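You operate a simulated robot arm through the tools that you are given. There is no shell and no other tool. Be economical: measure what you need, move in short steps, check, and stop when the job is done.

You are at the controls of a simulated robot arm. One attempt, no reset.

Task
Pump oil up into the green band of the sight tube.
Fine: open the breather and the fill valve first; shut both when the level stands in the band.
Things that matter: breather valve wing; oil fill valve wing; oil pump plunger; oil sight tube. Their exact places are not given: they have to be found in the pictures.

Only the result counts: the job must be done as asked and must still hold three seconds after the hand-in. Knocking over, shifting, dropping, spilling or breaking anything else fails it.

Robot
A 6-joint arm with a four-finger gripper on a trunk, on a base that drives. Base frame: it is fixed to the floor where the robot stands at the start and does not move with it; the origin is under the middle of the robot, x ahead of it, y to its left, z up; the surface under the hand at the start is at about z = 86. Units: cm, rad, N and s.
Its first joint turns from -2.897 to 2.897 rad. Places, roughly: breather valve wing [80, 0, 110]; oil fill valve wing [70, -20, 90]; oil pump plunger [50, -20, 100]; oil sight tube [70, 10, 100]. Payload 3.43 kg.
The TCP is the grasp point between the finger pads, 3 cm short of the fingertips. In the tool frame z runs along the fingers and y along their closing line. Largest opening 12 cm; the body of the gripper starts 8.5 cm behind the TCP.
Orientation is that of the tool frame in the base frame, as [roll, pitch, yaw] about the fixed x, y, z axes, in that order (R = Rz(yaw) Ry(pitch) Rx(roll)). With the fingers straight down and closing along the base's y, the tool's x points along the base's -x, its y along +y and its z along -z.

Tools
- The arm moves only by the tool apply_moves. Its argument "steps" is a list of rows, each a list of 3 entries, a list of its own where there are three numbers: the shift along the tool's x, y, z in cm, then the turn, a rotation vector about the tool's x, y, z in rad, then the closure, from 0 (fully open) to 1 (shut). In form: [[[dx, dy, dz], [ax, ay, az], fingers], ...]. A call has 1 to 8 rows; each row is the pose to reach, as a shift and turn from the pose commanded when the call began, along the tool's axes at that moment. Rows are played at 5 a second. More than 5 cm and 0.15 rad between two rows, or a gripper value outside its range, and nothing of the call is played. Where a pose cannot be reached the arm comes as near as it can. A force on the tool above 60 N (or 10 N above the force at the start of the call, whichever is more), or a blocked arm, ends the call early, and 0.2 s more pass. Each finger halts on what it meets, pressing with about 35 N; the grip force reading is that of the motor and also rises with nothing between the fingers. The clock runs only during rows and for 0.2 s after the last one: add rows that repeat a pose to give the fingers time. The reply holds the time, the measured pose of the TCP, the force on the tool along the base axes, the opening and the grip force, in the units named above and with some noise, with the torque about the TCP (base axes, N m) and any sound that the robot's microphone picked up, and new pictures: "show" is both (left out), scene, wrist or none.
- Cameras (640 x 400 px; columns grow to the right, rows downward): "scene" is now at [-20.68, 16, 125.79]; the picture's right is [-0.34, -0.94, 0.00], its down [-0.10, 0.03, -0.99] and it looks along [0.94, -0.34, -0.11] (base axes); focal length 258 px, centre (320, 200). "wrist" rides on the gripper at [7.2, -1.7, -12.1] in the tool frame; the picture's right is [0.23, 0.97, 0.00], its down [-0.81, 0.19, -0.55] and it looks along [-0.54, 0.13, 0.83] (tool axes); focal length 275 px, centre (320, 200).
- base_move(legs): drives the robot by 1 to 6 legs, each [ahead, turn to the left] in cm and rad, along the robot's own axes; the way and the turn of a leg run together, so that a leg with both is an arc; at most 150 cm and 3.142 rad a leg. The arm and the cameras ride along, it lands a little off, and it stops where it bumps. It gives what a move gives, and a new picture of the scene camera.
- aim_head(pan, tilt): turns the head with the scene camera to pan (to the left, within 2.496 rad either way) and tilt (down, from -0.506 to 1.204), counted from straight ahead of the robot. It gives what a move gives, and a new picture of the scene camera.
- pixel_to_xyz(camera, pixels): there is no depth. For up to 12 entries [column, row, z] of the newest picture of that camera ("zoom" is the newest enlarged one), the place [x, y] in the base frame at which the ray of that pixel passes the height z, good to about 0.2 cm. It takes no simulated time.
- inspect(camera, box): a new picture of the part [left, top, right, bottom] of that camera's present view, enlarged. It takes no simulated time.
- hand_in(): hands the job in; it is judged then, once.

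Work in short steps. Measure before you move; look again where a grasp or a placing could have gone wrong, and mend it. You have 80 turns and 260 pictures in all, those below and enlarged ones among them. Open the gripper and draw the arm clear of the work before you hand the job in, unless the task says otherwise; then end with one line.

The tools are called after "Request:" as name(argument=value, ...) on one line, values as JSON. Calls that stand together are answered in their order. apply_moves: Moves the arm, as the interface text tells. Its arguments: {"type":"object","properties":{"steps":{"type":"array","items":{"type":"array"}},"show":{"type":"string","enum":["both","scene","wrist","none"]}},"required":["steps"]} The other tools are called the same way: base_move (legs) drives the base; aim_head (pan, tilt) turns the head that bears the scene camera; pixel_to_xyz (camera, pixels) gives the place at which the rays of pixels pass given heights; inspect (camera, box) takes an enlarged picture of a part of a camera's view; hand_in () hands the job in.

At the start:

```text
t: 0.0
position: [60.66, -4.86, 142.31]
ee_rot: [-3.142, -0.001, -3.141]
wrist_force: [-0.1, 0.7, 0.7]
torque: [-0.01, 0.0, -0.03]
grip_width: 11.99
gripper_force: 0.0
robot x, y, heading: [-0.02, 0.24, 0.002]
head pan, tilt: [-0.346, 0.093]
```

scene: 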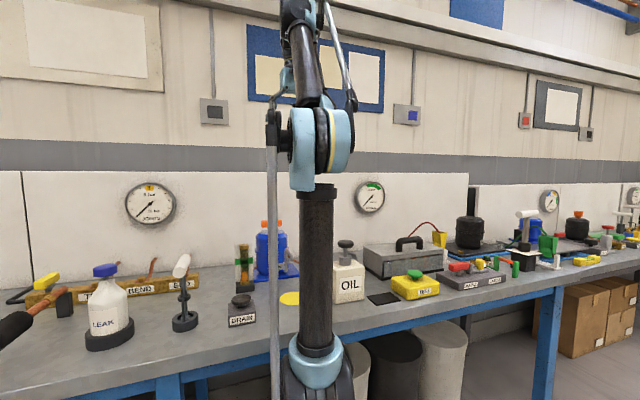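
wrist: 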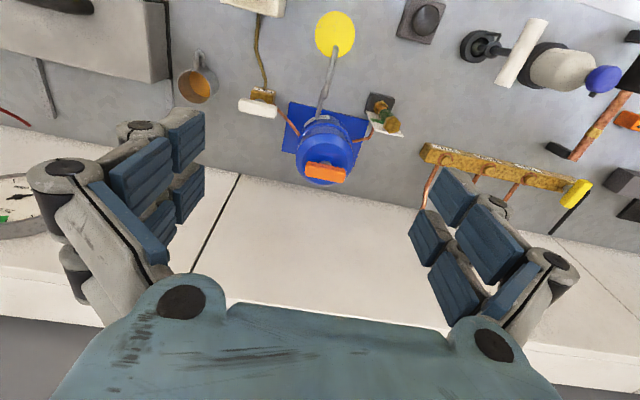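

The wrist picture shows a blue tank with an orange wing (325,173), a white wing (258,108), a sight tube (385,120) and an oil can at the top. I enlarge these.

Request:
inspect(camera="wrist", box=[160, 0, 440, 190])

Request:
inspect(camera="scene", box=[210, 200, 400, 340])

```text
2.11 times, centred on (300, 95) of wrist
```

zoom: 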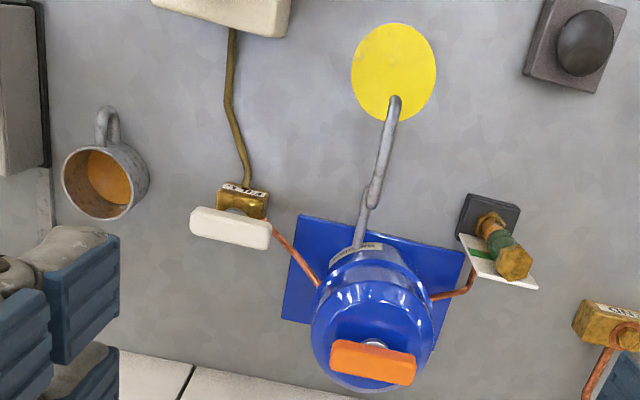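

```text
2.86 times, centred on (305, 270) of scene
```

zoom: 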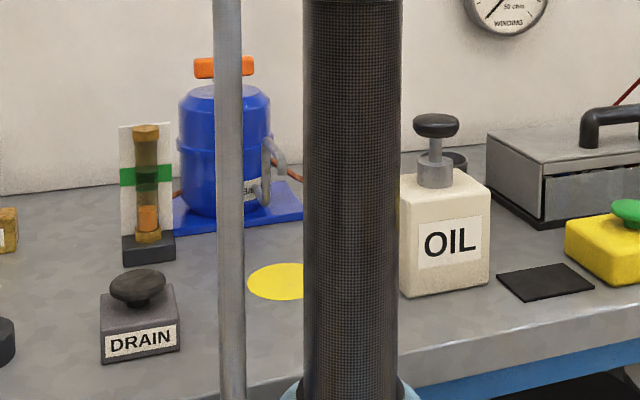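

I triangulate the wings, the plunger and the tube from both cameras.

Request:
pixel_to_xyz(camera="wrist", pixels=[[325, 172, 105], [325, 172, 110], [325, 172, 115], [258, 108, 88], [258, 108, 92], [258, 108, 96], [263, 97, 86], [385, 120, 95], [385, 120, 105], [334, 34, 86], [242, 106, 92], [275, 110, 92]])

Request:
pixel_to_xyz(camera="scene", pixels=[[271, 223.5, 105], [271, 223.5, 110], [271, 223.5, 115], [346, 243, 100], [346, 243, 104], [346, 243, 108], [346, 259, 98], [346, 259, 101], [244, 288, 86], [244, 246, 100], [244, 246, 105], [346, 300, 86]])

```text
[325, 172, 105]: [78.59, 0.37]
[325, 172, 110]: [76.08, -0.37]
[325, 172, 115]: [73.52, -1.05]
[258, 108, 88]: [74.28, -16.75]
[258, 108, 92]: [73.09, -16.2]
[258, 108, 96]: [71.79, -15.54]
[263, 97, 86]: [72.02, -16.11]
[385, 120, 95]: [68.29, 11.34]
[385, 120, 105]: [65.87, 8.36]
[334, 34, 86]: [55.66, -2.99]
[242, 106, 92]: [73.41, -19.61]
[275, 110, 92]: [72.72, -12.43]
```

```text
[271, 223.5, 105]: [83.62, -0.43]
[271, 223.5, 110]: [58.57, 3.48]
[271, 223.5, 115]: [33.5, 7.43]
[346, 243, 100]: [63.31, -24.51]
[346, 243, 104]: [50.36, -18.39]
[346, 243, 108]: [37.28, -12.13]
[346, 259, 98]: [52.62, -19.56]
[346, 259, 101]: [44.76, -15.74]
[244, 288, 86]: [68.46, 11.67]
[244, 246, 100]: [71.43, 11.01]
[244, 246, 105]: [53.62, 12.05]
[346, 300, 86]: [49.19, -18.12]
```

The breather wing sits near (78, 0, 106) with its length along y, so I turn the hand a quarter and move it over the wing at a safe height.

Request:
apply_moves(steps=[[[-2, 0.6, 1], [0, 0, 0.14], 0.3], [[-4, 1.3, 2], [0, 0, 0.28], 0.3], [[-6, 2, 4], [0, 0, 0.42], 0.3], [[-8, 2.6, 6], [0, 0, 0.56], 0.3], [[-10, 3.2, 8], [0, 0, 0.7], 0.3], [[-12, 3.9, 10], [0, 0, 0.84], 0.3], [[-14.5, 4.5, 12], [0, 0, 0.98], 0.3], [[-17, 5.1, 14], [0, 0, 1.12], 0.3]], show="none")

Request:
apply_moves(steps=[[[0, 0, 0], [0, 0, 0.15], 0.3], [[0, 0, 0], [0, 0, 0.3], 0.3], [[0, 0, 0], [0, 0, 0.45], 0.3], [[0, 0, 0], [0, 0, 0.45], 0.3]])

```text
t: 1.8
position: [76.09, 0.24, 129.18]
ee_rot: [3.131, 0.005, 2.019]
wrist_force: [-0.5, -0.6, -0.2]
torque: [0.01, -0.09, 0.0]
grip_width: 8.4
gripper_force: 0.0
robot x, y, heading: [0.22, 0.05, 0.001]
head pan, tilt: [-0.346, 0.093]
```

```text
t: 2.8
position: [76.09, 0.18, 129.14]
ee_rot: [3.13, 0.001, 1.57]
wrist_force: [0.4, -0.4, -0.8]
torque: [-0.02, -0.01, -0.01]
grip_width: 8.38
gripper_force: 0.1
robot x, y, heading: [0.23, -0.03, -0.0]
head pan, tilt: [-0.346, 0.093]
```

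scene: 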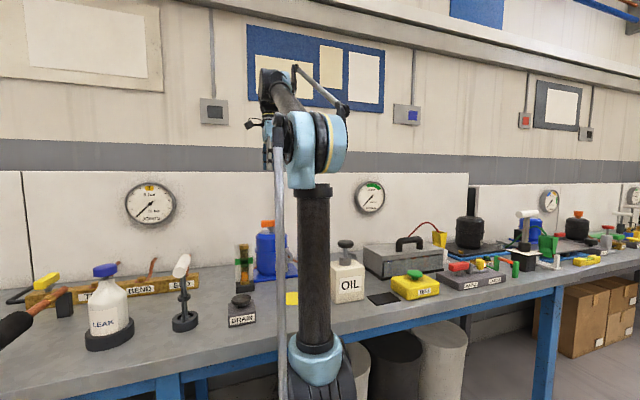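
wrist: 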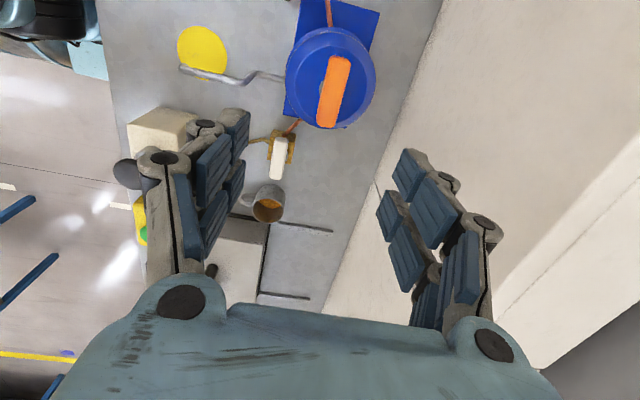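

The wing is now at wrist (335,90). I measure its ends and centre at several heights, and the scene view too.

Request:
pixel_to_xyz(camera="wrist", pixels=[[335, 90, 104], [335, 90, 106], [335, 90, 108], [341, 58, 106], [327, 124, 106], [282, 158, 90], [282, 158, 92], [282, 158, 94], [283, 138, 92], [278, 178, 92]])

Request:
inspect(camera="wrist", box=[220, 0, 420, 220])

Request:
inspect(camera="scene", box=[220, 210, 300, 340])

```text
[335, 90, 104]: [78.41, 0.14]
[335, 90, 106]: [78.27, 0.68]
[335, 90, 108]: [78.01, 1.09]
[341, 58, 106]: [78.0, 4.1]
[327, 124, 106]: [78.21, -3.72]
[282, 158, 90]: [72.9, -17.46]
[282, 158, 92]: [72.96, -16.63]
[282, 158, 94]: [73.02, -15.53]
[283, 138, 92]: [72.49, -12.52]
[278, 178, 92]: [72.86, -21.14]
```

```text
1.82 times, centred on (320, 110) of wrist
```

zoom: 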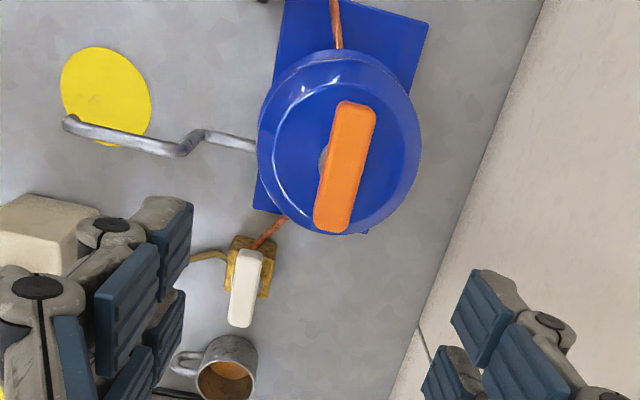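

```text
3.08 times, centred on (260, 275) of scene
```

zoom: 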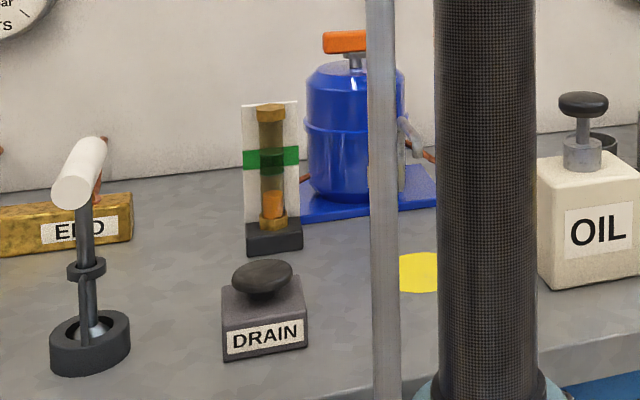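

Wing centre is about (78.2, 0.3, 106) and tool y is now base +x. I descend partway first to see how well the commanded pose is met.

Request:
apply_moves(steps=[[[0, 0.3, 4], [0, 0, 0], 0.3], [[0, 0.6, 8], [0, 0, 0], 0.3], [[0, 0.6, 12], [0, 0, 0], 0.3], [[0, 0.6, 14], [0, 0, 0], 0.3], [[0, 0.6, 14], [0, 0, 0], 0.3]], show="wrist")

```text
t: 4.0
position: [76.88, 0.17, 114.94]
ee_rot: [3.132, -0.001, 1.57]
wrist_force: [0.2, -1.1, 0.9]
torque: [0.03, 0.02, 0.02]
grip_width: 8.39
gripper_force: 0.1
robot x, y, heading: [0.32, -0.41, -0.001]
head pan, tilt: [-0.346, 0.093]
```

wrist: 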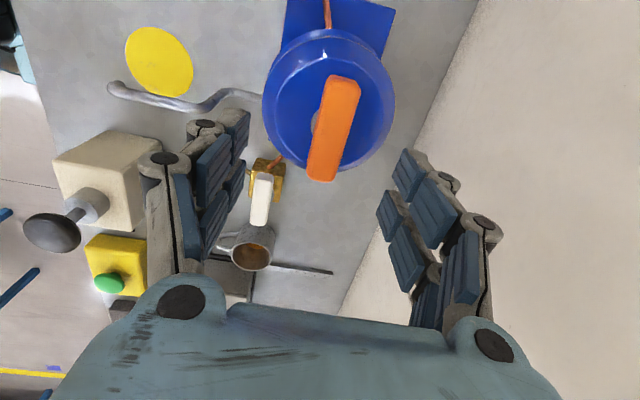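

I re-measure the wing from here.

Request:
pixel_to_xyz(camera="wrist", pixels=[[342, 78, 107], [350, 80, 107], [322, 180, 107], [334, 128, 107], [334, 128, 105], [318, 125, 103]])

```text
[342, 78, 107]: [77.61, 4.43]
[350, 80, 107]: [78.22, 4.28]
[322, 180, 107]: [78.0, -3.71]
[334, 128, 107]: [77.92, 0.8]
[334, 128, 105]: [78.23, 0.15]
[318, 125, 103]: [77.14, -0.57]
```

Centre is (78.0, 0.4). I shift 1.1 cm in x, go down to TCP z ≈ 106.7 and close gently.

Request:
apply_moves(steps=[[[0.1, 0.6, 2], [0, 0, 0], 0.3], [[0.2, 1.1, 5], [0, 0, 0], 0.3], [[0.2, 1.1, 8.2], [0, 0, 0], 0.3], [[0.2, 1.1, 8.2], [0, 0, 0], 0.3]], show="both")

```text
t: 5.0
position: [77.94, 0.54, 106.92]
ee_rot: [3.131, 0.001, 1.572]
wrist_force: [-0.2, 0.0, -0.2]
torque: [0.02, 0.0, 0.02]
grip_width: 8.38
gripper_force: 0.0
robot x, y, heading: [0.1, 0.25, -0.001]
head pan, tilt: [-0.346, 0.093]
```

scene: 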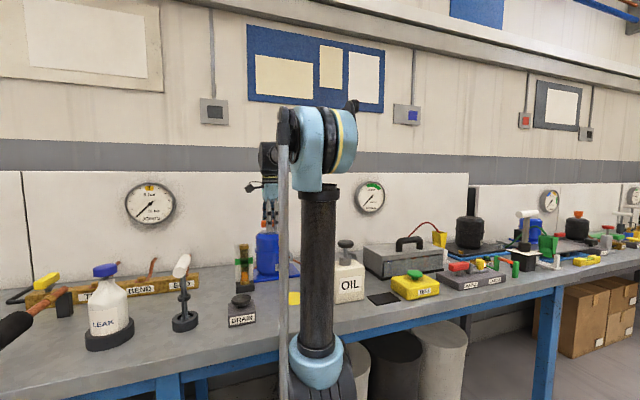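
wrist: 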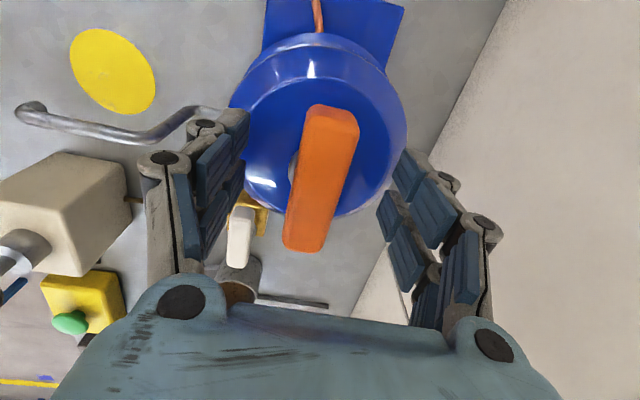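

The wing is between the fingers; I close on it.

Request:
apply_moves(steps=[[[0, 0, 0], [0, 0, 0], 0.7], [[0, 0, 0], [0, 0, 0], 0.95], [[0, 0, 0], [0, 0, 0], 0.95], [[0, 0, 0], [0, 0, 0], 0.95]], show="wrist")

```text
t: 6.0
position: [77.9, 0.35, 106.93]
ee_rot: [3.132, 0.0, 1.571]
wrist_force: [-41.8, -8.5, -20.4]
torque: [-0.1, 0.95, -0.14]
grip_width: 2.9
gripper_force: 45.0
robot x, y, heading: [0.1, -0.29, 0.003]
head pan, tilt: [-0.346, 0.093]
```

wrist: 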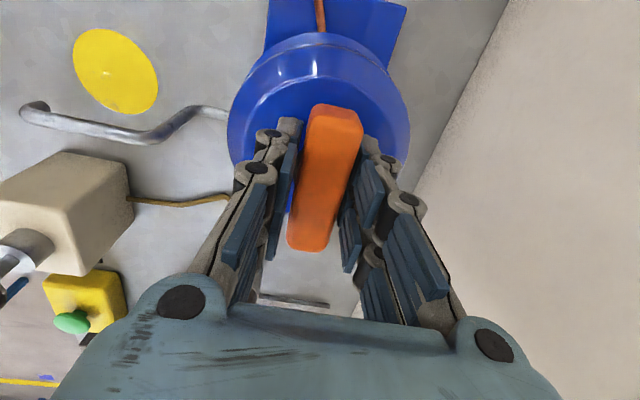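

Gripped, but with a side load of -42 N. I loosen to a cage of ~3 cm, shift slightly in -x and try turning counter-clockwise (tool az negative).

Request:
apply_moves(steps=[[[0, -0.2, 0], [0, 0, 0], 0.74], [[0, -0.2, 0], [0, 0, -0.12], 0.74], [[0, -0.2, 0], [0, 0, -0.24], 0.74], [[0, -0.2, 0], [0, 0, -0.36], 0.74], [[0, -0.2, 0], [0, 0, -0.36], 0.74]], show="wrist")

```text
t: 7.2
position: [77.87, 0.37, 106.87]
ee_rot: [3.129, 0.004, 1.933]
wrist_force: [-1.0, -0.2, 0.5]
torque: [-0.02, 0.01, -0.03]
grip_width: 3.15
gripper_force: 0.5
robot x, y, heading: [-0.02, -0.1, 0.002]
head pan, tilt: [-0.346, 0.093]
```

wrist: 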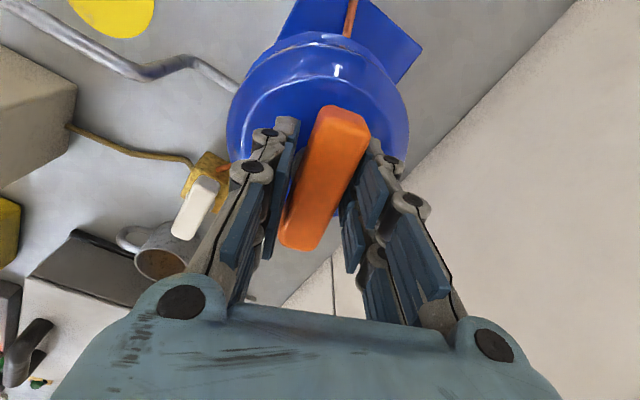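

The wing follows without resistance. I continue to about a full quarter turn.

Request:
apply_moves(steps=[[[0, 0, 0], [0, 0, -0.15], 0.74], [[0, 0, 0], [0, 0, -0.3], 0.74], [[0, 0, 0], [0, 0, -0.45], 0.74], [[0, 0, 0], [0, 0, -0.6], 0.74], [[0, 0, 0], [0, 0, -0.75], 0.74], [[0, 0, 0], [0, 0, -0.9], 0.74], [[0, 0, 0], [0, 0, -1.05], 0.74], [[0, 0, 0], [0, 0, -1.2], 0.74]], show="wrist")

```text
t: 9.0
position: [77.73, 0.43, 107.01]
ee_rot: [3.141, 0.011, 3.135]
wrist_force: [-2.6, -2.3, -0.2]
torque: [-0.06, 0.08, -0.02]
grip_width: 3.23
gripper_force: 1.0
robot x, y, heading: [-0.07, -0.06, -0.002]
head pan, tilt: [-0.346, 0.093]
```

wrist: 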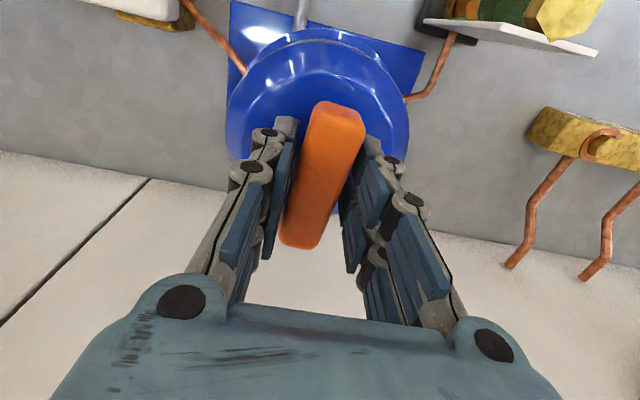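

A quarter turn with no stop felt yet; I turn a bit further to look for one.

Request:
apply_moves(steps=[[[0, 0, 0], [0, 0, -0.1], 0.74], [[0, 0, 0], [0, 0, -0.2], 0.74], [[0, 0, 0], [0, 0, -0.3], 0.74], [[0, 0, 0], [0, 0, -0.3], 0.74]], show="wrist")

```text
t: 10.0
position: [77.8, 0.28, 107.03]
ee_rot: [-3.138, 0.01, -2.852]
wrist_force: [-8.2, -20.7, -0.2]
torque: [-0.41, 0.21, -0.67]
grip_width: 4.12
gripper_force: 8.8
robot x, y, heading: [0.25, 0.38, -0.001]
head pan, tilt: [-0.346, 0.093]
```

wrist: 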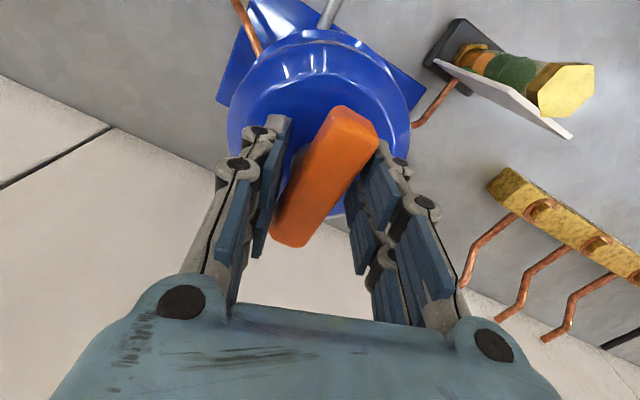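

The stop is reached: torque rises and the wing no longer follows, so the breather is a quarter turn from where it was. I open and lift away.

Request:
apply_moves(steps=[[[0, 0, 0], [0, 0, 0.15], 0.5], [[0, 0, 0], [0, 0, 0.3], 0.4], [[0, 0, -4], [0, 0, 0.3], 0.4], [[0, 0, -8], [0, 0, 0.3], 0.4], [[0, 0, -12], [0, 0, 0.3], 0.4], [[3, -3, -12], [0, 0, 0.3], 0.4], [[3, -3, -12], [0, 0, 0.3], 0.4]], show="both")

```text
t: 11.6
position: [75.56, -3.51, 118.85]
ee_rot: [-3.141, 0.01, 3.13]
wrist_force: [-0.1, 0.0, -0.2]
torque: [-0.01, -0.01, -0.03]
grip_width: 7.21
gripper_force: 0.0
robot x, y, heading: [-0.22, 0.2, -0.003]
head pan, tilt: [-0.346, 0.093]
```

scene: 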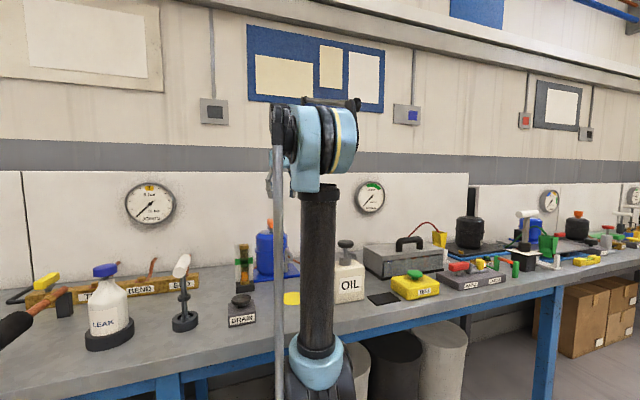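
wrist: 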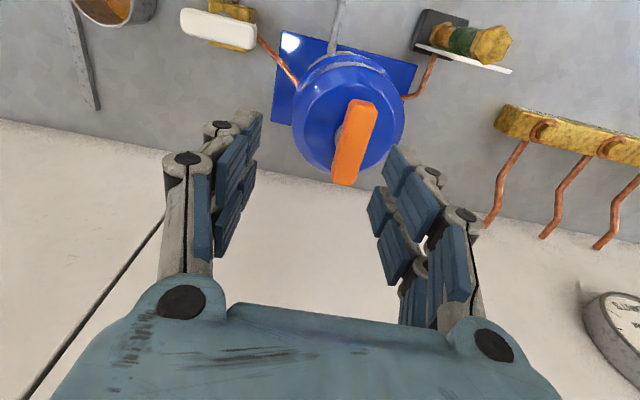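

Breather wing now lies along x. Next I go over the fill wing near (73,-16.5), turning back a quarter.

Request:
apply_moves(steps=[[[0.3, -1.8, 0], [0, 0, 0.15], 0.4], [[0.6, -3.6, 0], [0, 0, 0.3], 0.4], [[1, -5.4, 0], [0, 0, 0.45], 0.4], [[1.3, -7.2, 0], [0, 0, 0.6], 0.4], [[1.6, -9, 1], [0, 0, 0.75], 0.4], [[2, -10.8, 2], [0, 0, 0.9], 0.4], [[2.3, -12, 3], [0, 0, 1.05], 0.4], [[2.5, -13, 4], [0, 0, 1.2], 0.4]], show="none")

Request:
apply_moves(steps=[[[0, 0, 0], [0, 0, 0.15], 0.4], [[0, 0, 0], [0, 0, 0.3], 0.4], [[0, 0, 1], [0, 0, 0.37], 0.4], [[0, 0, 2], [0, 0, 0.37], 0.4], [[0, 0, 2], [0, 0, 0.37], 0.4]], show="both")

```text
t: 13.4
position: [72.95, -16.26, 114.86]
ee_rot: [3.131, 0.003, 1.93]
wrist_force: [1.1, -0.7, 0.3]
torque: [-0.01, 0.0, -0.01]
grip_width: 7.2
gripper_force: 0.1
robot x, y, heading: [0.24, -0.28, -0.004]
head pan, tilt: [-0.346, 0.093]
```

```text
t: 14.6
position: [73.19, -16.26, 112.95]
ee_rot: [3.132, -0.001, 1.563]
wrist_force: [0.1, 0.6, 0.4]
torque: [0.03, 0.04, -0.01]
grip_width: 7.17
gripper_force: 0.0
robot x, y, heading: [-0.16, -0.06, 0.0]
head pan, tilt: [-0.346, 0.093]
```

scene: 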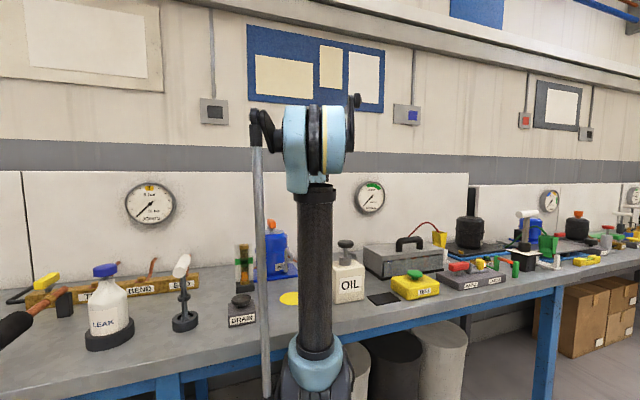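
wrist: 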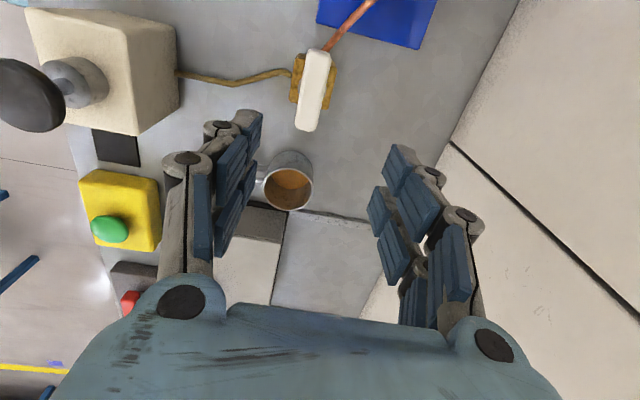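

I measure the fill wing (313,90) and the mug (288,165 rim).

Request:
pixel_to_xyz(camera="wrist", pixels=[[313, 90, 90], [313, 90, 92], [313, 90, 94], [320, 55, 92], [305, 128, 92], [288, 155, 93], [288, 208, 93], [264, 185, 93], [312, 185, 93], [298, 75, 88]])

Request:
inspect(camera="wrist", box=[230, 10, 410, 220])

```text
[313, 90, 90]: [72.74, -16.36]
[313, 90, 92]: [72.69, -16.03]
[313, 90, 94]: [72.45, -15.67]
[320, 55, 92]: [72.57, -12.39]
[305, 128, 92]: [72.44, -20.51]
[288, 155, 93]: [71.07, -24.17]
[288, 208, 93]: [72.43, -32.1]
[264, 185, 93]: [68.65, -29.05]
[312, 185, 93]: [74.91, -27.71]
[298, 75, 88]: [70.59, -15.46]
```

```text
1.90 times, centred on (320, 115) of wrist
```

zoom: 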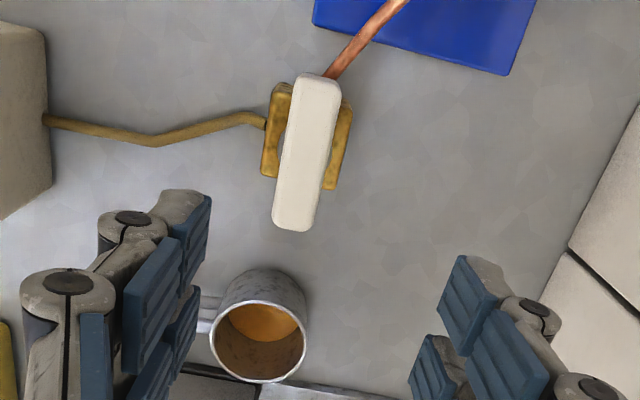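

The fill wing is at (72.6,-16.0) at z ≈ 93. I go down to TCP z ≈ 94.3.

Request:
apply_moves(steps=[[[0.1, -0.3, 4], [0, 0, 0], 0.5], [[0.2, -0.5, 8], [0, 0, 0], 0.5], [[0.2, -0.5, 12], [0, 0, 0], 0.5], [[0.2, -0.5, 15.5], [0, 0, 0], 0.5], [[0.2, -0.5, 17.5], [0, 0, 0], 0.5], [[0.2, -0.5, 18.6], [0, 0, 0], 0.5], [[0.2, -0.5, 18.6], [0, 0, 0], 0.5]], show="both")

```text
t: 16.2
position: [72.78, -16.03, 94.29]
ee_rot: [3.131, 0.001, 1.563]
wrist_force: [0.1, -0.9, 1.0]
torque: [-0.02, 0.0, 0.0]
grip_width: 5.99
gripper_force: 0.0
robot x, y, heading: [0.15, -0.02, 0.001]
head pan, tilt: [-0.346, 0.093]
```

scene: 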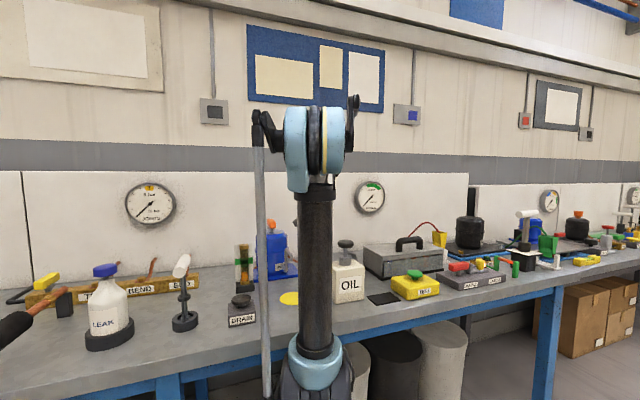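
wrist: 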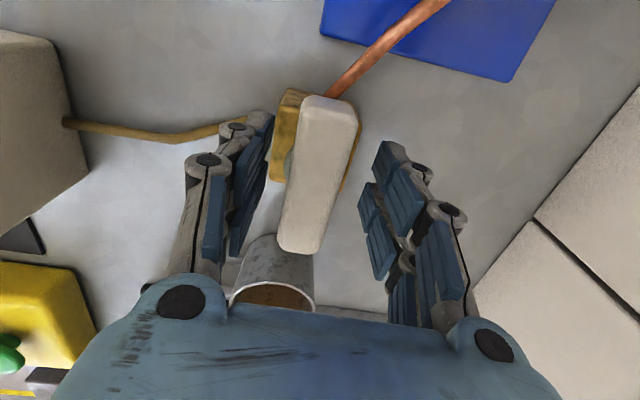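

Geometry matches the breather grasp. I close to the 3.1 cm cage and turn counter-clockwise.

Request:
apply_moves(steps=[[[0, 0, 0], [0, 0, 0], 0.74], [[0, 0, 0], [0, 0, 0], 0.74], [[0, 0, 0], [0, 0, -0.15], 0.74], [[0, 0, 0], [0, 0, -0.3], 0.74], [[0, 0, 0], [0, 0, -0.45], 0.74], [[0, 0, 0], [0, 0, -0.45], 0.74]], show="wrist")

```text
t: 17.6
position: [72.8, -16.12, 94.47]
ee_rot: [3.131, 0.004, 2.013]
wrist_force: [-9.4, -1.5, -1.1]
torque: [-0.04, 0.23, 0.02]
grip_width: 3.64
gripper_force: 4.3
robot x, y, heading: [0.1, -0.11, 0.002]
head pan, tilt: [-0.346, 0.093]
```

wrist: 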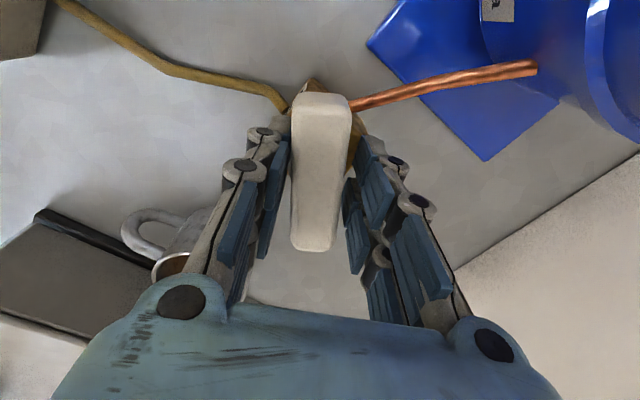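

The wing looks skewed relative to the fingers (vertical instead of slanted); I measure its ends in the base frame.

Request:
pixel_to_xyz(camera="wrist", pixels=[[322, 97, 94], [313, 247, 94], [318, 170, 94], [280, 105, 89]])

Request:
inspect(camera="wrist", box=[210, 60, 440, 280])

```text
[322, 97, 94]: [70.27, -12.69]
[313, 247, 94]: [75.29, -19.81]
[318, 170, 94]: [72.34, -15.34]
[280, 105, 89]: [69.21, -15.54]
```

```text
1.82 times, centred on (325, 170) of wrist
```

zoom: 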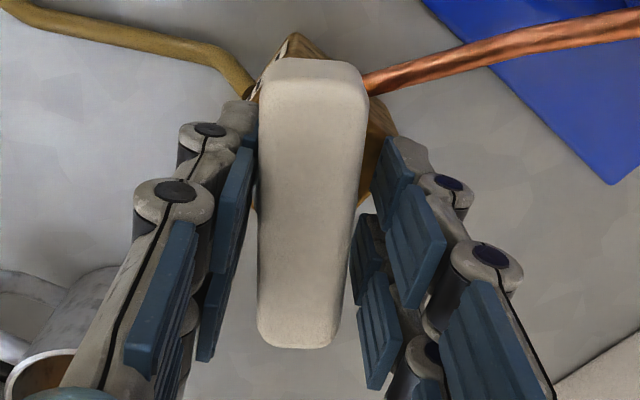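

The wing has turned ~35° while the hand turned 26°, so it moves freely. I continue to the stop.

Request:
apply_moves(steps=[[[0, 0, 0], [0, 0, -0.15], 0.72], [[0, 0, 0], [0, 0, -0.3], 0.72], [[0, 0, 0], [0, 0, -0.45], 0.72], [[0, 0, 0], [0, 0, -0.6], 0.72], [[0, 0, 0], [0, 0, -0.75], 0.72], [[0, 0, 0], [0, 0, -0.9], 0.72], [[0, 0, 0], [0, 0, -1.05], 0.72], [[0, 0, 0], [0, 0, -1.15], 0.72]], show="wrist")

```text
t: 19.4
position: [72.87, -16.09, 94.43]
ee_rot: [3.141, 0.011, -3.118]
wrist_force: [0.6, 4.4, -0.1]
torque: [0.07, -0.04, -0.03]
grip_width: 3.59
gripper_force: 2.5
robot x, y, heading: [0.53, 0.29, 0.0]
head pan, tilt: [-0.346, 0.093]
```

wrist: 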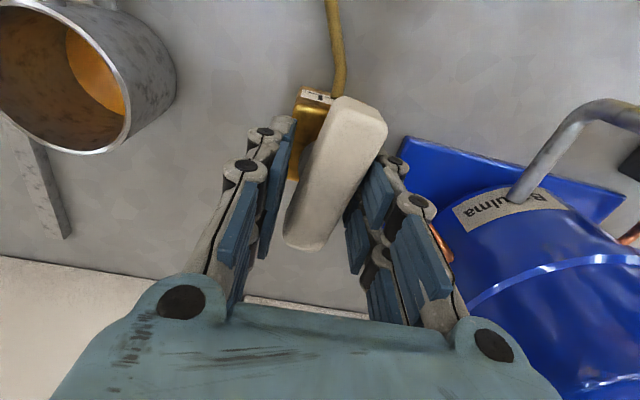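

The wing lies about along the pipes now; I push a little more to confirm the stop.

Request:
apply_moves(steps=[[[0, 0, 0], [0, 0, -0.1], 0.72], [[0, 0, 0], [0, 0, -0.2], 0.72], [[0, 0, 0], [0, 0, -0.25], 0.72]], show="wrist")

```text
t: 20.2
position: [72.87, -15.89, 94.33]
ee_rot: [-3.138, 0.01, -2.87]
wrist_force: [6.9, 17.4, -1.6]
torque: [0.23, -0.14, -0.62]
grip_width: 4.25
gripper_force: 8.0
robot x, y, heading: [-0.26, 0.29, 0.001]
head pan, tilt: [-0.346, 0.093]
```

wrist: 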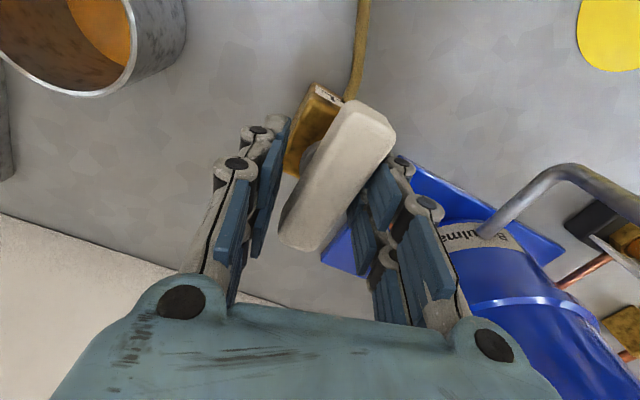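

Stop confirmed; fill valve open. I undo the overshoot, open and lift, then move back toward the pump.

Request:
apply_moves(steps=[[[0, 0, 0], [0, 0, 0.15], 0.55], [[0, 0, 0], [0, 0, 0.27], 0.5], [[0, 0, -4], [0, 0, 0.27], 0.5], [[0, 0, -9], [0, 0, 0.27], 0.5], [[0, 0, -14], [0, 0, 0.27], 0.5], [[0, 0, -18], [0, 0, 0.27], 0.5], [[0, 0, -22], [0, 0, 0.27], 0.5]], show="wrist")

Request:
apply_moves(steps=[[[4.5, 0, 0], [0, 0, 0], 0.8], [[9, 0, 0], [0, 0, 0], 1], [[13, 0, 0], [0, 0, 0], 1], [[17, 0, 0], [0, 0, 0], 1], [[21, 0, 0], [0, 0, 0], 1], [[24, 0, 0], [0, 0, 0], 1], [[24, 0, 0], [0, 0, 0], 1]], show="both")

```text
t: 21.8
position: [72.53, -16.14, 116.37]
ee_rot: [3.141, 0.012, -3.141]
wrist_force: [-0.4, -0.8, 0.5]
torque: [0.01, 0.02, -0.01]
grip_width: 6.02
gripper_force: 0.0
robot x, y, heading: [0.15, 0.07, 0.001]
head pan, tilt: [-0.346, 0.093]
```

wrist: 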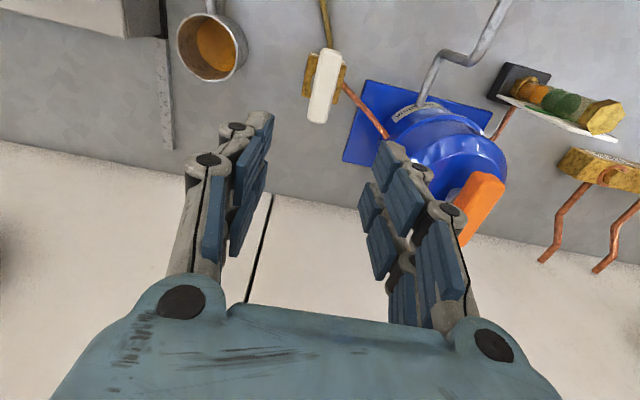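

```text
t: 23.4
position: [48.62, -16.07, 115.95]
ee_rot: [-3.14, 0.012, -3.14]
wrist_force: [-0.4, 0.0, 0.1]
torque: [-0.01, 0.01, -0.04]
grip_width: 0.0
gripper_force: 34.1
robot x, y, heading: [0.15, -0.2, -0.001]
head pan, tilt: [-0.346, 0.093]
```

scene: 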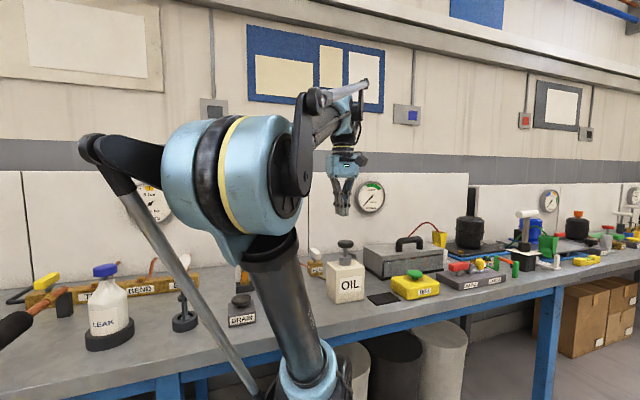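
wrist: 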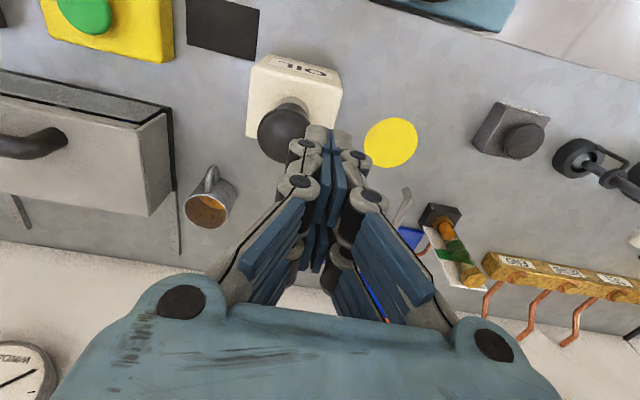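

The plunger knob is at wrist (284,135) and scene (346,244). I triangulate.

Request:
pixel_to_xyz(camera="wrist", pixels=[[284, 135, 100], [284, 135, 102], [284, 135, 104], [284, 135, 106]])

Request:
pixel_to_xyz(camera="scene", pixels=[[346, 243, 100], [346, 243, 102], [346, 243, 104], [346, 243, 106]])

Request:
inspect(camera="scene", box=[300, 210, 400, 320])

Request:
inspect(camera="wrist", box=[380, 180, 500, 300])

```text
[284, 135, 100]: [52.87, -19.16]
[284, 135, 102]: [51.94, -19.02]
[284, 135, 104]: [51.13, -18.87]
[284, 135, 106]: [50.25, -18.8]
```

```text
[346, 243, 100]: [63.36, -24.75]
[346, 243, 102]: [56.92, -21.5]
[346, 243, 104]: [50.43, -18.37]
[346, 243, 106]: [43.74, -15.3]
```

```text
3.64 times, centred on (350, 265) of scene
```

zoom: 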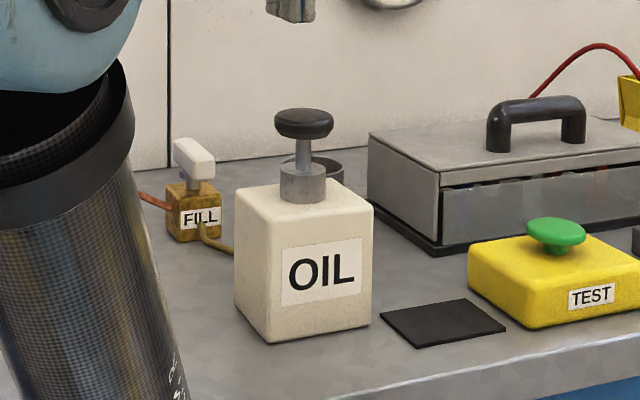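

```text
3.33 times, centred on (440, 240) of wrist
```

zoom: 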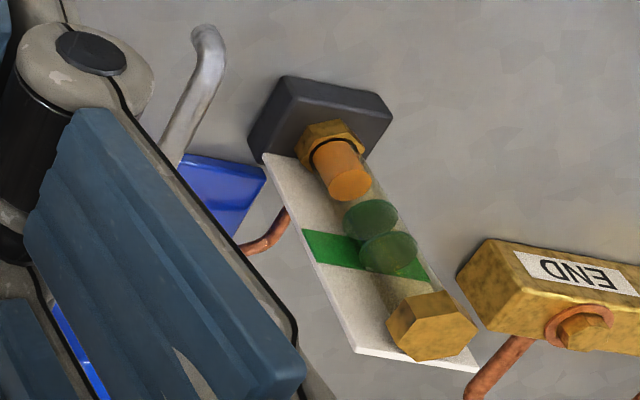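

Knob at (51.0,-18.7), top ≈ 104.7. I hover closed fingertips over it and then press gently about 2 cm.

Request:
apply_moves(steps=[[[-1.2, -1.3, 2], [0, 0, 0], 1], [[-2.4, -2.65, 4], [0, 0, 0], 1], [[-2.4, -2.65, 7], [0, 0, 0], 1], [[-2.4, -2.65, 7], [0, 0, 0], 1]], show="both")

```text
t: 24.4
position: [51.18, -18.65, 108.97]
ee_rot: [-3.141, 0.009, -3.14]
wrist_force: [0.1, 0.7, 0.1]
torque: [0.01, -0.02, 0.01]
grip_width: 0.03
gripper_force: 33.0
robot x, y, heading: [-0.19, -0.3, -0.003]
head pan, tilt: [-0.346, 0.093]
```

scene: 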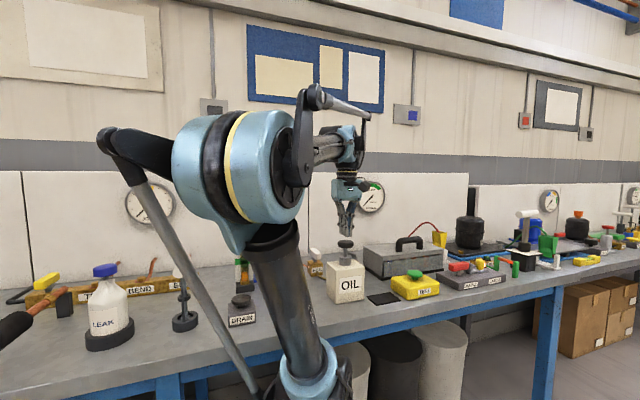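
wrist: 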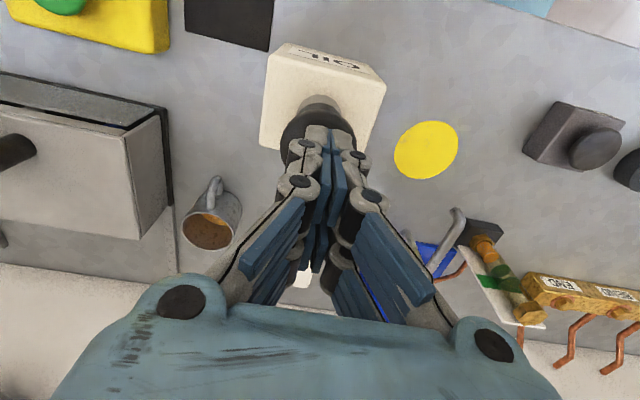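

Well lined up over the knob, the tube is visible at scene (243,270) and wrist (495,265). I press down in steps and come back up.

Request:
apply_moves(steps=[[[0, 0, 1], [0, 0, 0], 1], [[0, 0, 2], [0, 0, 0], 1], [[0, 0, 2.8], [0, 0, 0], 1], [[0, 0, 3.5], [0, 0, 0], 1], [[0, 0, 3.5], [0, 0, 0], 1]], show="both")

Request:
inspect(camera="wrist", box=[420, 200, 560, 340])

Request:
inspect(camera="scene", box=[220, 200, 380, 320])

```text
t: 25.6
position: [51.24, -18.84, 105.6]
ee_rot: [-3.141, 0.012, -3.141]
wrist_force: [-0.5, 0.7, 4.3]
torque: [0.06, 0.13, -0.04]
grip_width: 0.59
gripper_force: 33.6
robot x, y, heading: [0.37, 0.17, 0.001]
head pan, tilt: [-0.346, 0.093]
```

scene: 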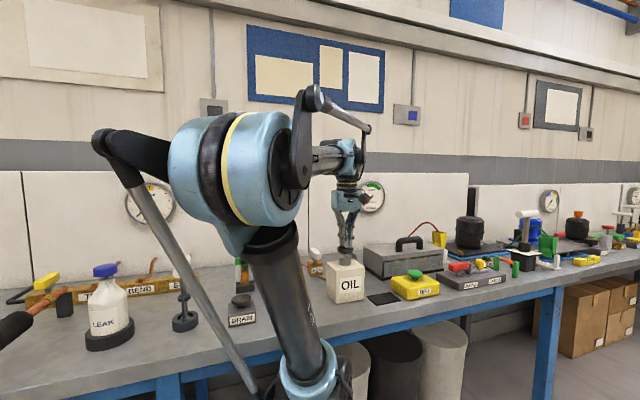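
wrist: 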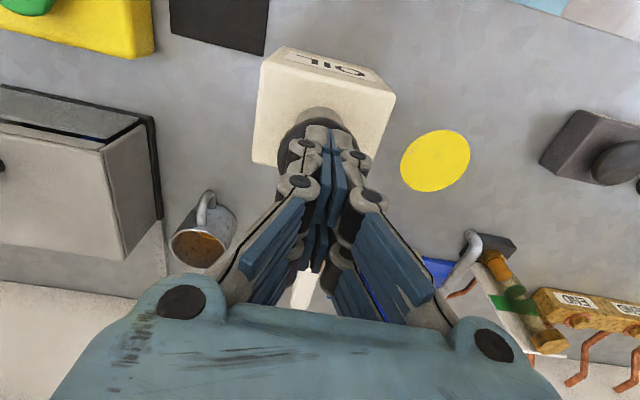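

```text
2.86 times, centred on (490, 270) of wrist
```

zoom: 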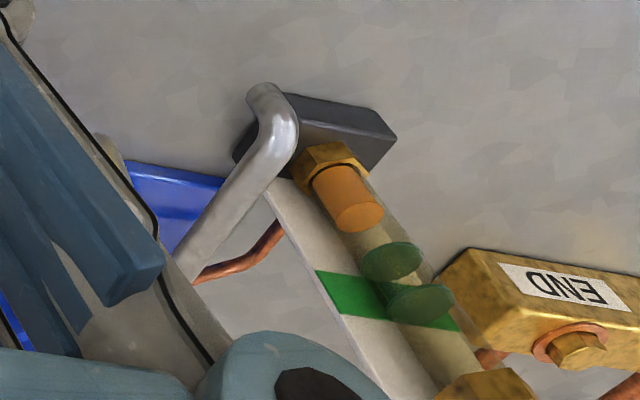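

```text
3.33 times, centred on (300, 260) of scene
```

zoom: 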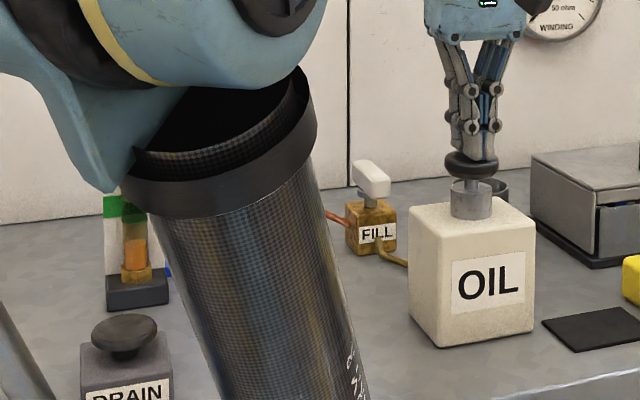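

Contact, ~4 N; the knob has a bit more travel. I press further.

Request:
apply_moves(steps=[[[0, 0, 0.6], [0, 0, 0], 1], [[0, 0, 1.2], [0, 0, 0], 1], [[0, 0, 1.8], [0, 0, 0], 1], [[0, 0, 1.8], [0, 0, 0], 1]], show="scene")

Request:
inspect(camera="scene", box=[220, 200, 380, 320])

```text
t: 26.4
position: [50.08, -18.87, 104.9]
ee_rot: [-3.14, 0.023, -3.141]
wrist_force: [-1.8, 0.2, 5.7]
torque: [0.04, 0.3, 0.0]
grip_width: 0.61
gripper_force: 33.1
robot x, y, heading: [-0.14, 0.07, 0.001]
head pan, tilt: [-0.346, 0.093]
stopped in row 4: the force on the tool passed its limit at 73 N (the readings are from after the stop); the commanded pose is now the measured one
```

scene: 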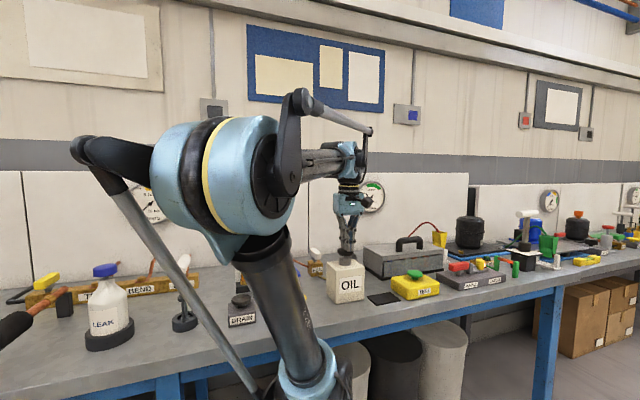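

```text
3.33 times, centred on (300, 260) of scene
```

zoom: 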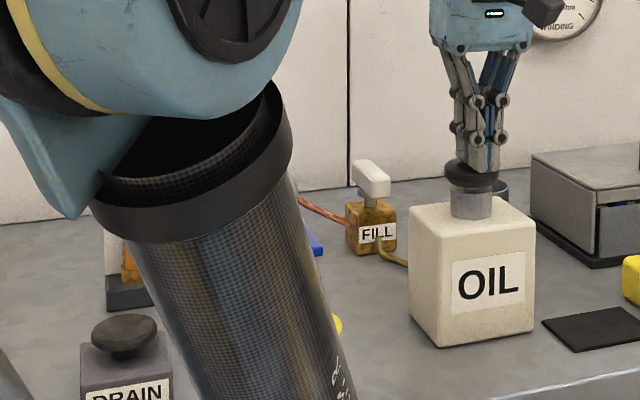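

Bottomed out at TCP z≈105. I go up, recentre in x, and look at the tube.

Request:
apply_moves(steps=[[[0, 0, -2], [0, 0, 0], 1], [[-1, 0.2, -4], [0, 0, 0], 1], [[-1, 0.2, -4], [0, 0, 0], 1]], show="both")

Request:
inspect(camera="wrist", box=[420, 200, 560, 340])

Request:
inspect(camera="scene", box=[220, 200, 380, 320])

```text
t: 27.2
position: [50.83, -18.51, 108.72]
ee_rot: [-3.141, 0.024, 3.141]
wrist_force: [0.0, -0.5, 0.0]
torque: [-0.01, -0.02, 0.03]
grip_width: 0.0
gripper_force: 33.5
robot x, y, heading: [-0.16, 0.15, 0.0]
head pan, tilt: [-0.346, 0.093]
```

scene: 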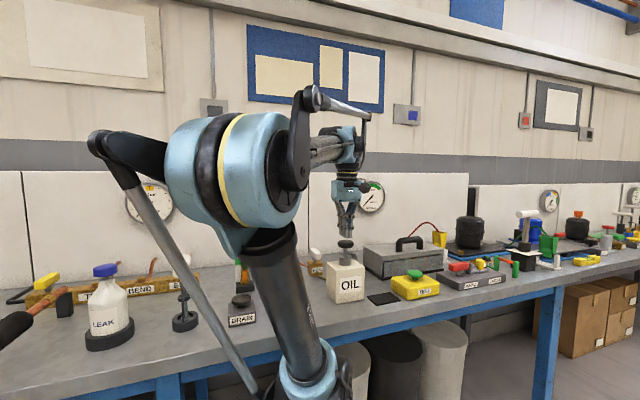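
wrist: 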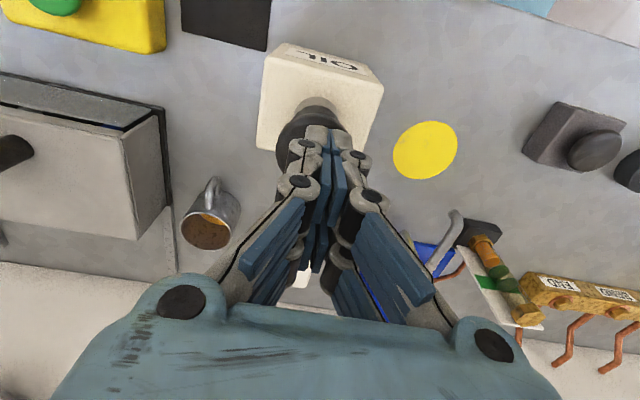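

```text
2.86 times, centred on (490, 270) of wrist
```

zoom: 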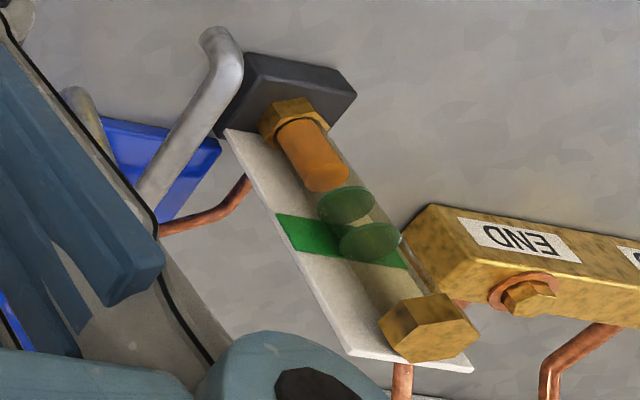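

```text
3.33 times, centred on (300, 260) of scene
```

zoom: 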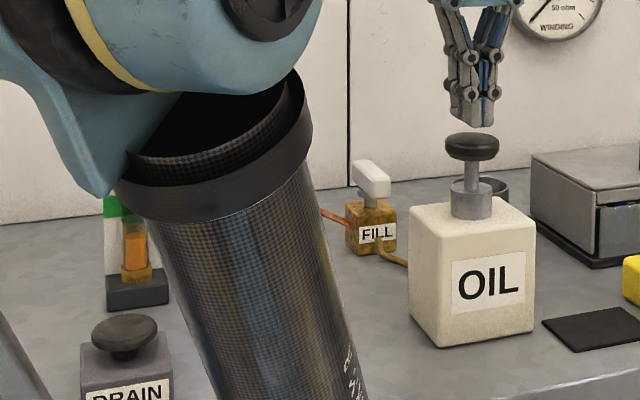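

The level rose and the plunger springs back. I do two more strokes, stopping at z≈105.2.

Request:
apply_moves(steps=[[[-0.1, -0.2, 1.8], [0, 0, 0], 1], [[-0.1, -0.2, 3.5], [0, 0, 0], 1], [[-0.1, -0.2, 3.5], [0, 0, 0], 1], [[-0.1, -0.2, 0], [0, 0, 0], 1], [[-0.1, -0.2, 0], [0, 0, 0], 1]], show="wrist")

Request:
inspect(camera="wrist", box=[420, 200, 560, 340])

```text
t: 28.4
position: [51.03, -18.7, 108.88]
ee_rot: [-3.141, 0.023, -3.141]
wrist_force: [-0.4, -0.3, -0.1]
torque: [-0.04, -0.02, -0.03]
grip_width: 0.0
gripper_force: 33.2
robot x, y, heading: [0.23, 0.08, 0.002]
head pan, tilt: [-0.346, 0.093]
```

wrist: 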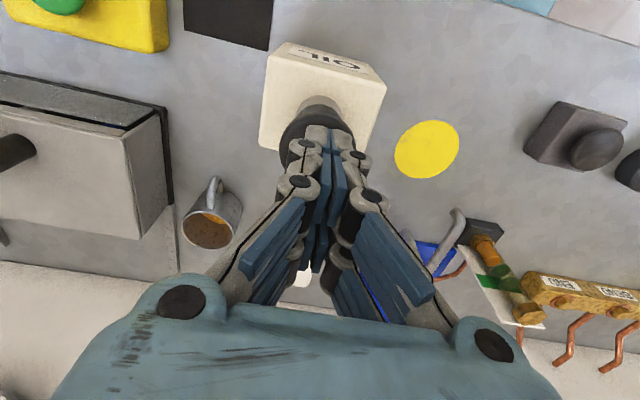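

```text
2.86 times, centred on (490, 270) of wrist
```

zoom: 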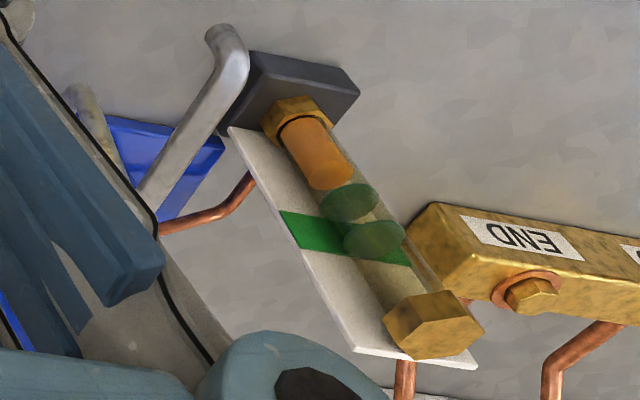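

Little rise: the stroke was perhaps too short. I press to z≈104.9 with a hold, and read the pose at the bottom.

Request:
apply_moves(steps=[[[0, 0, 1.8], [0, 0, 0], 1], [[0, 0, 3.2], [0, 0, 0], 1], [[0, 0, 3.9], [0, 0, 0], 1], [[0, 0, 4.1], [0, 0, 0], 1], [[0, 0, 4.1], [0, 0, 0], 1]], show="none")

```text
t: 29.6
position: [51.14, -18.64, 104.63]
ee_rot: [-3.139, 0.025, -3.141]
wrist_force: [-0.6, 2.5, 6.2]
torque: [0.07, 0.15, -0.06]
grip_width: 0.61
gripper_force: 33.3
robot x, y, heading: [0.08, 0.15, 0.007]
head pan, tilt: [-0.346, 0.093]
```

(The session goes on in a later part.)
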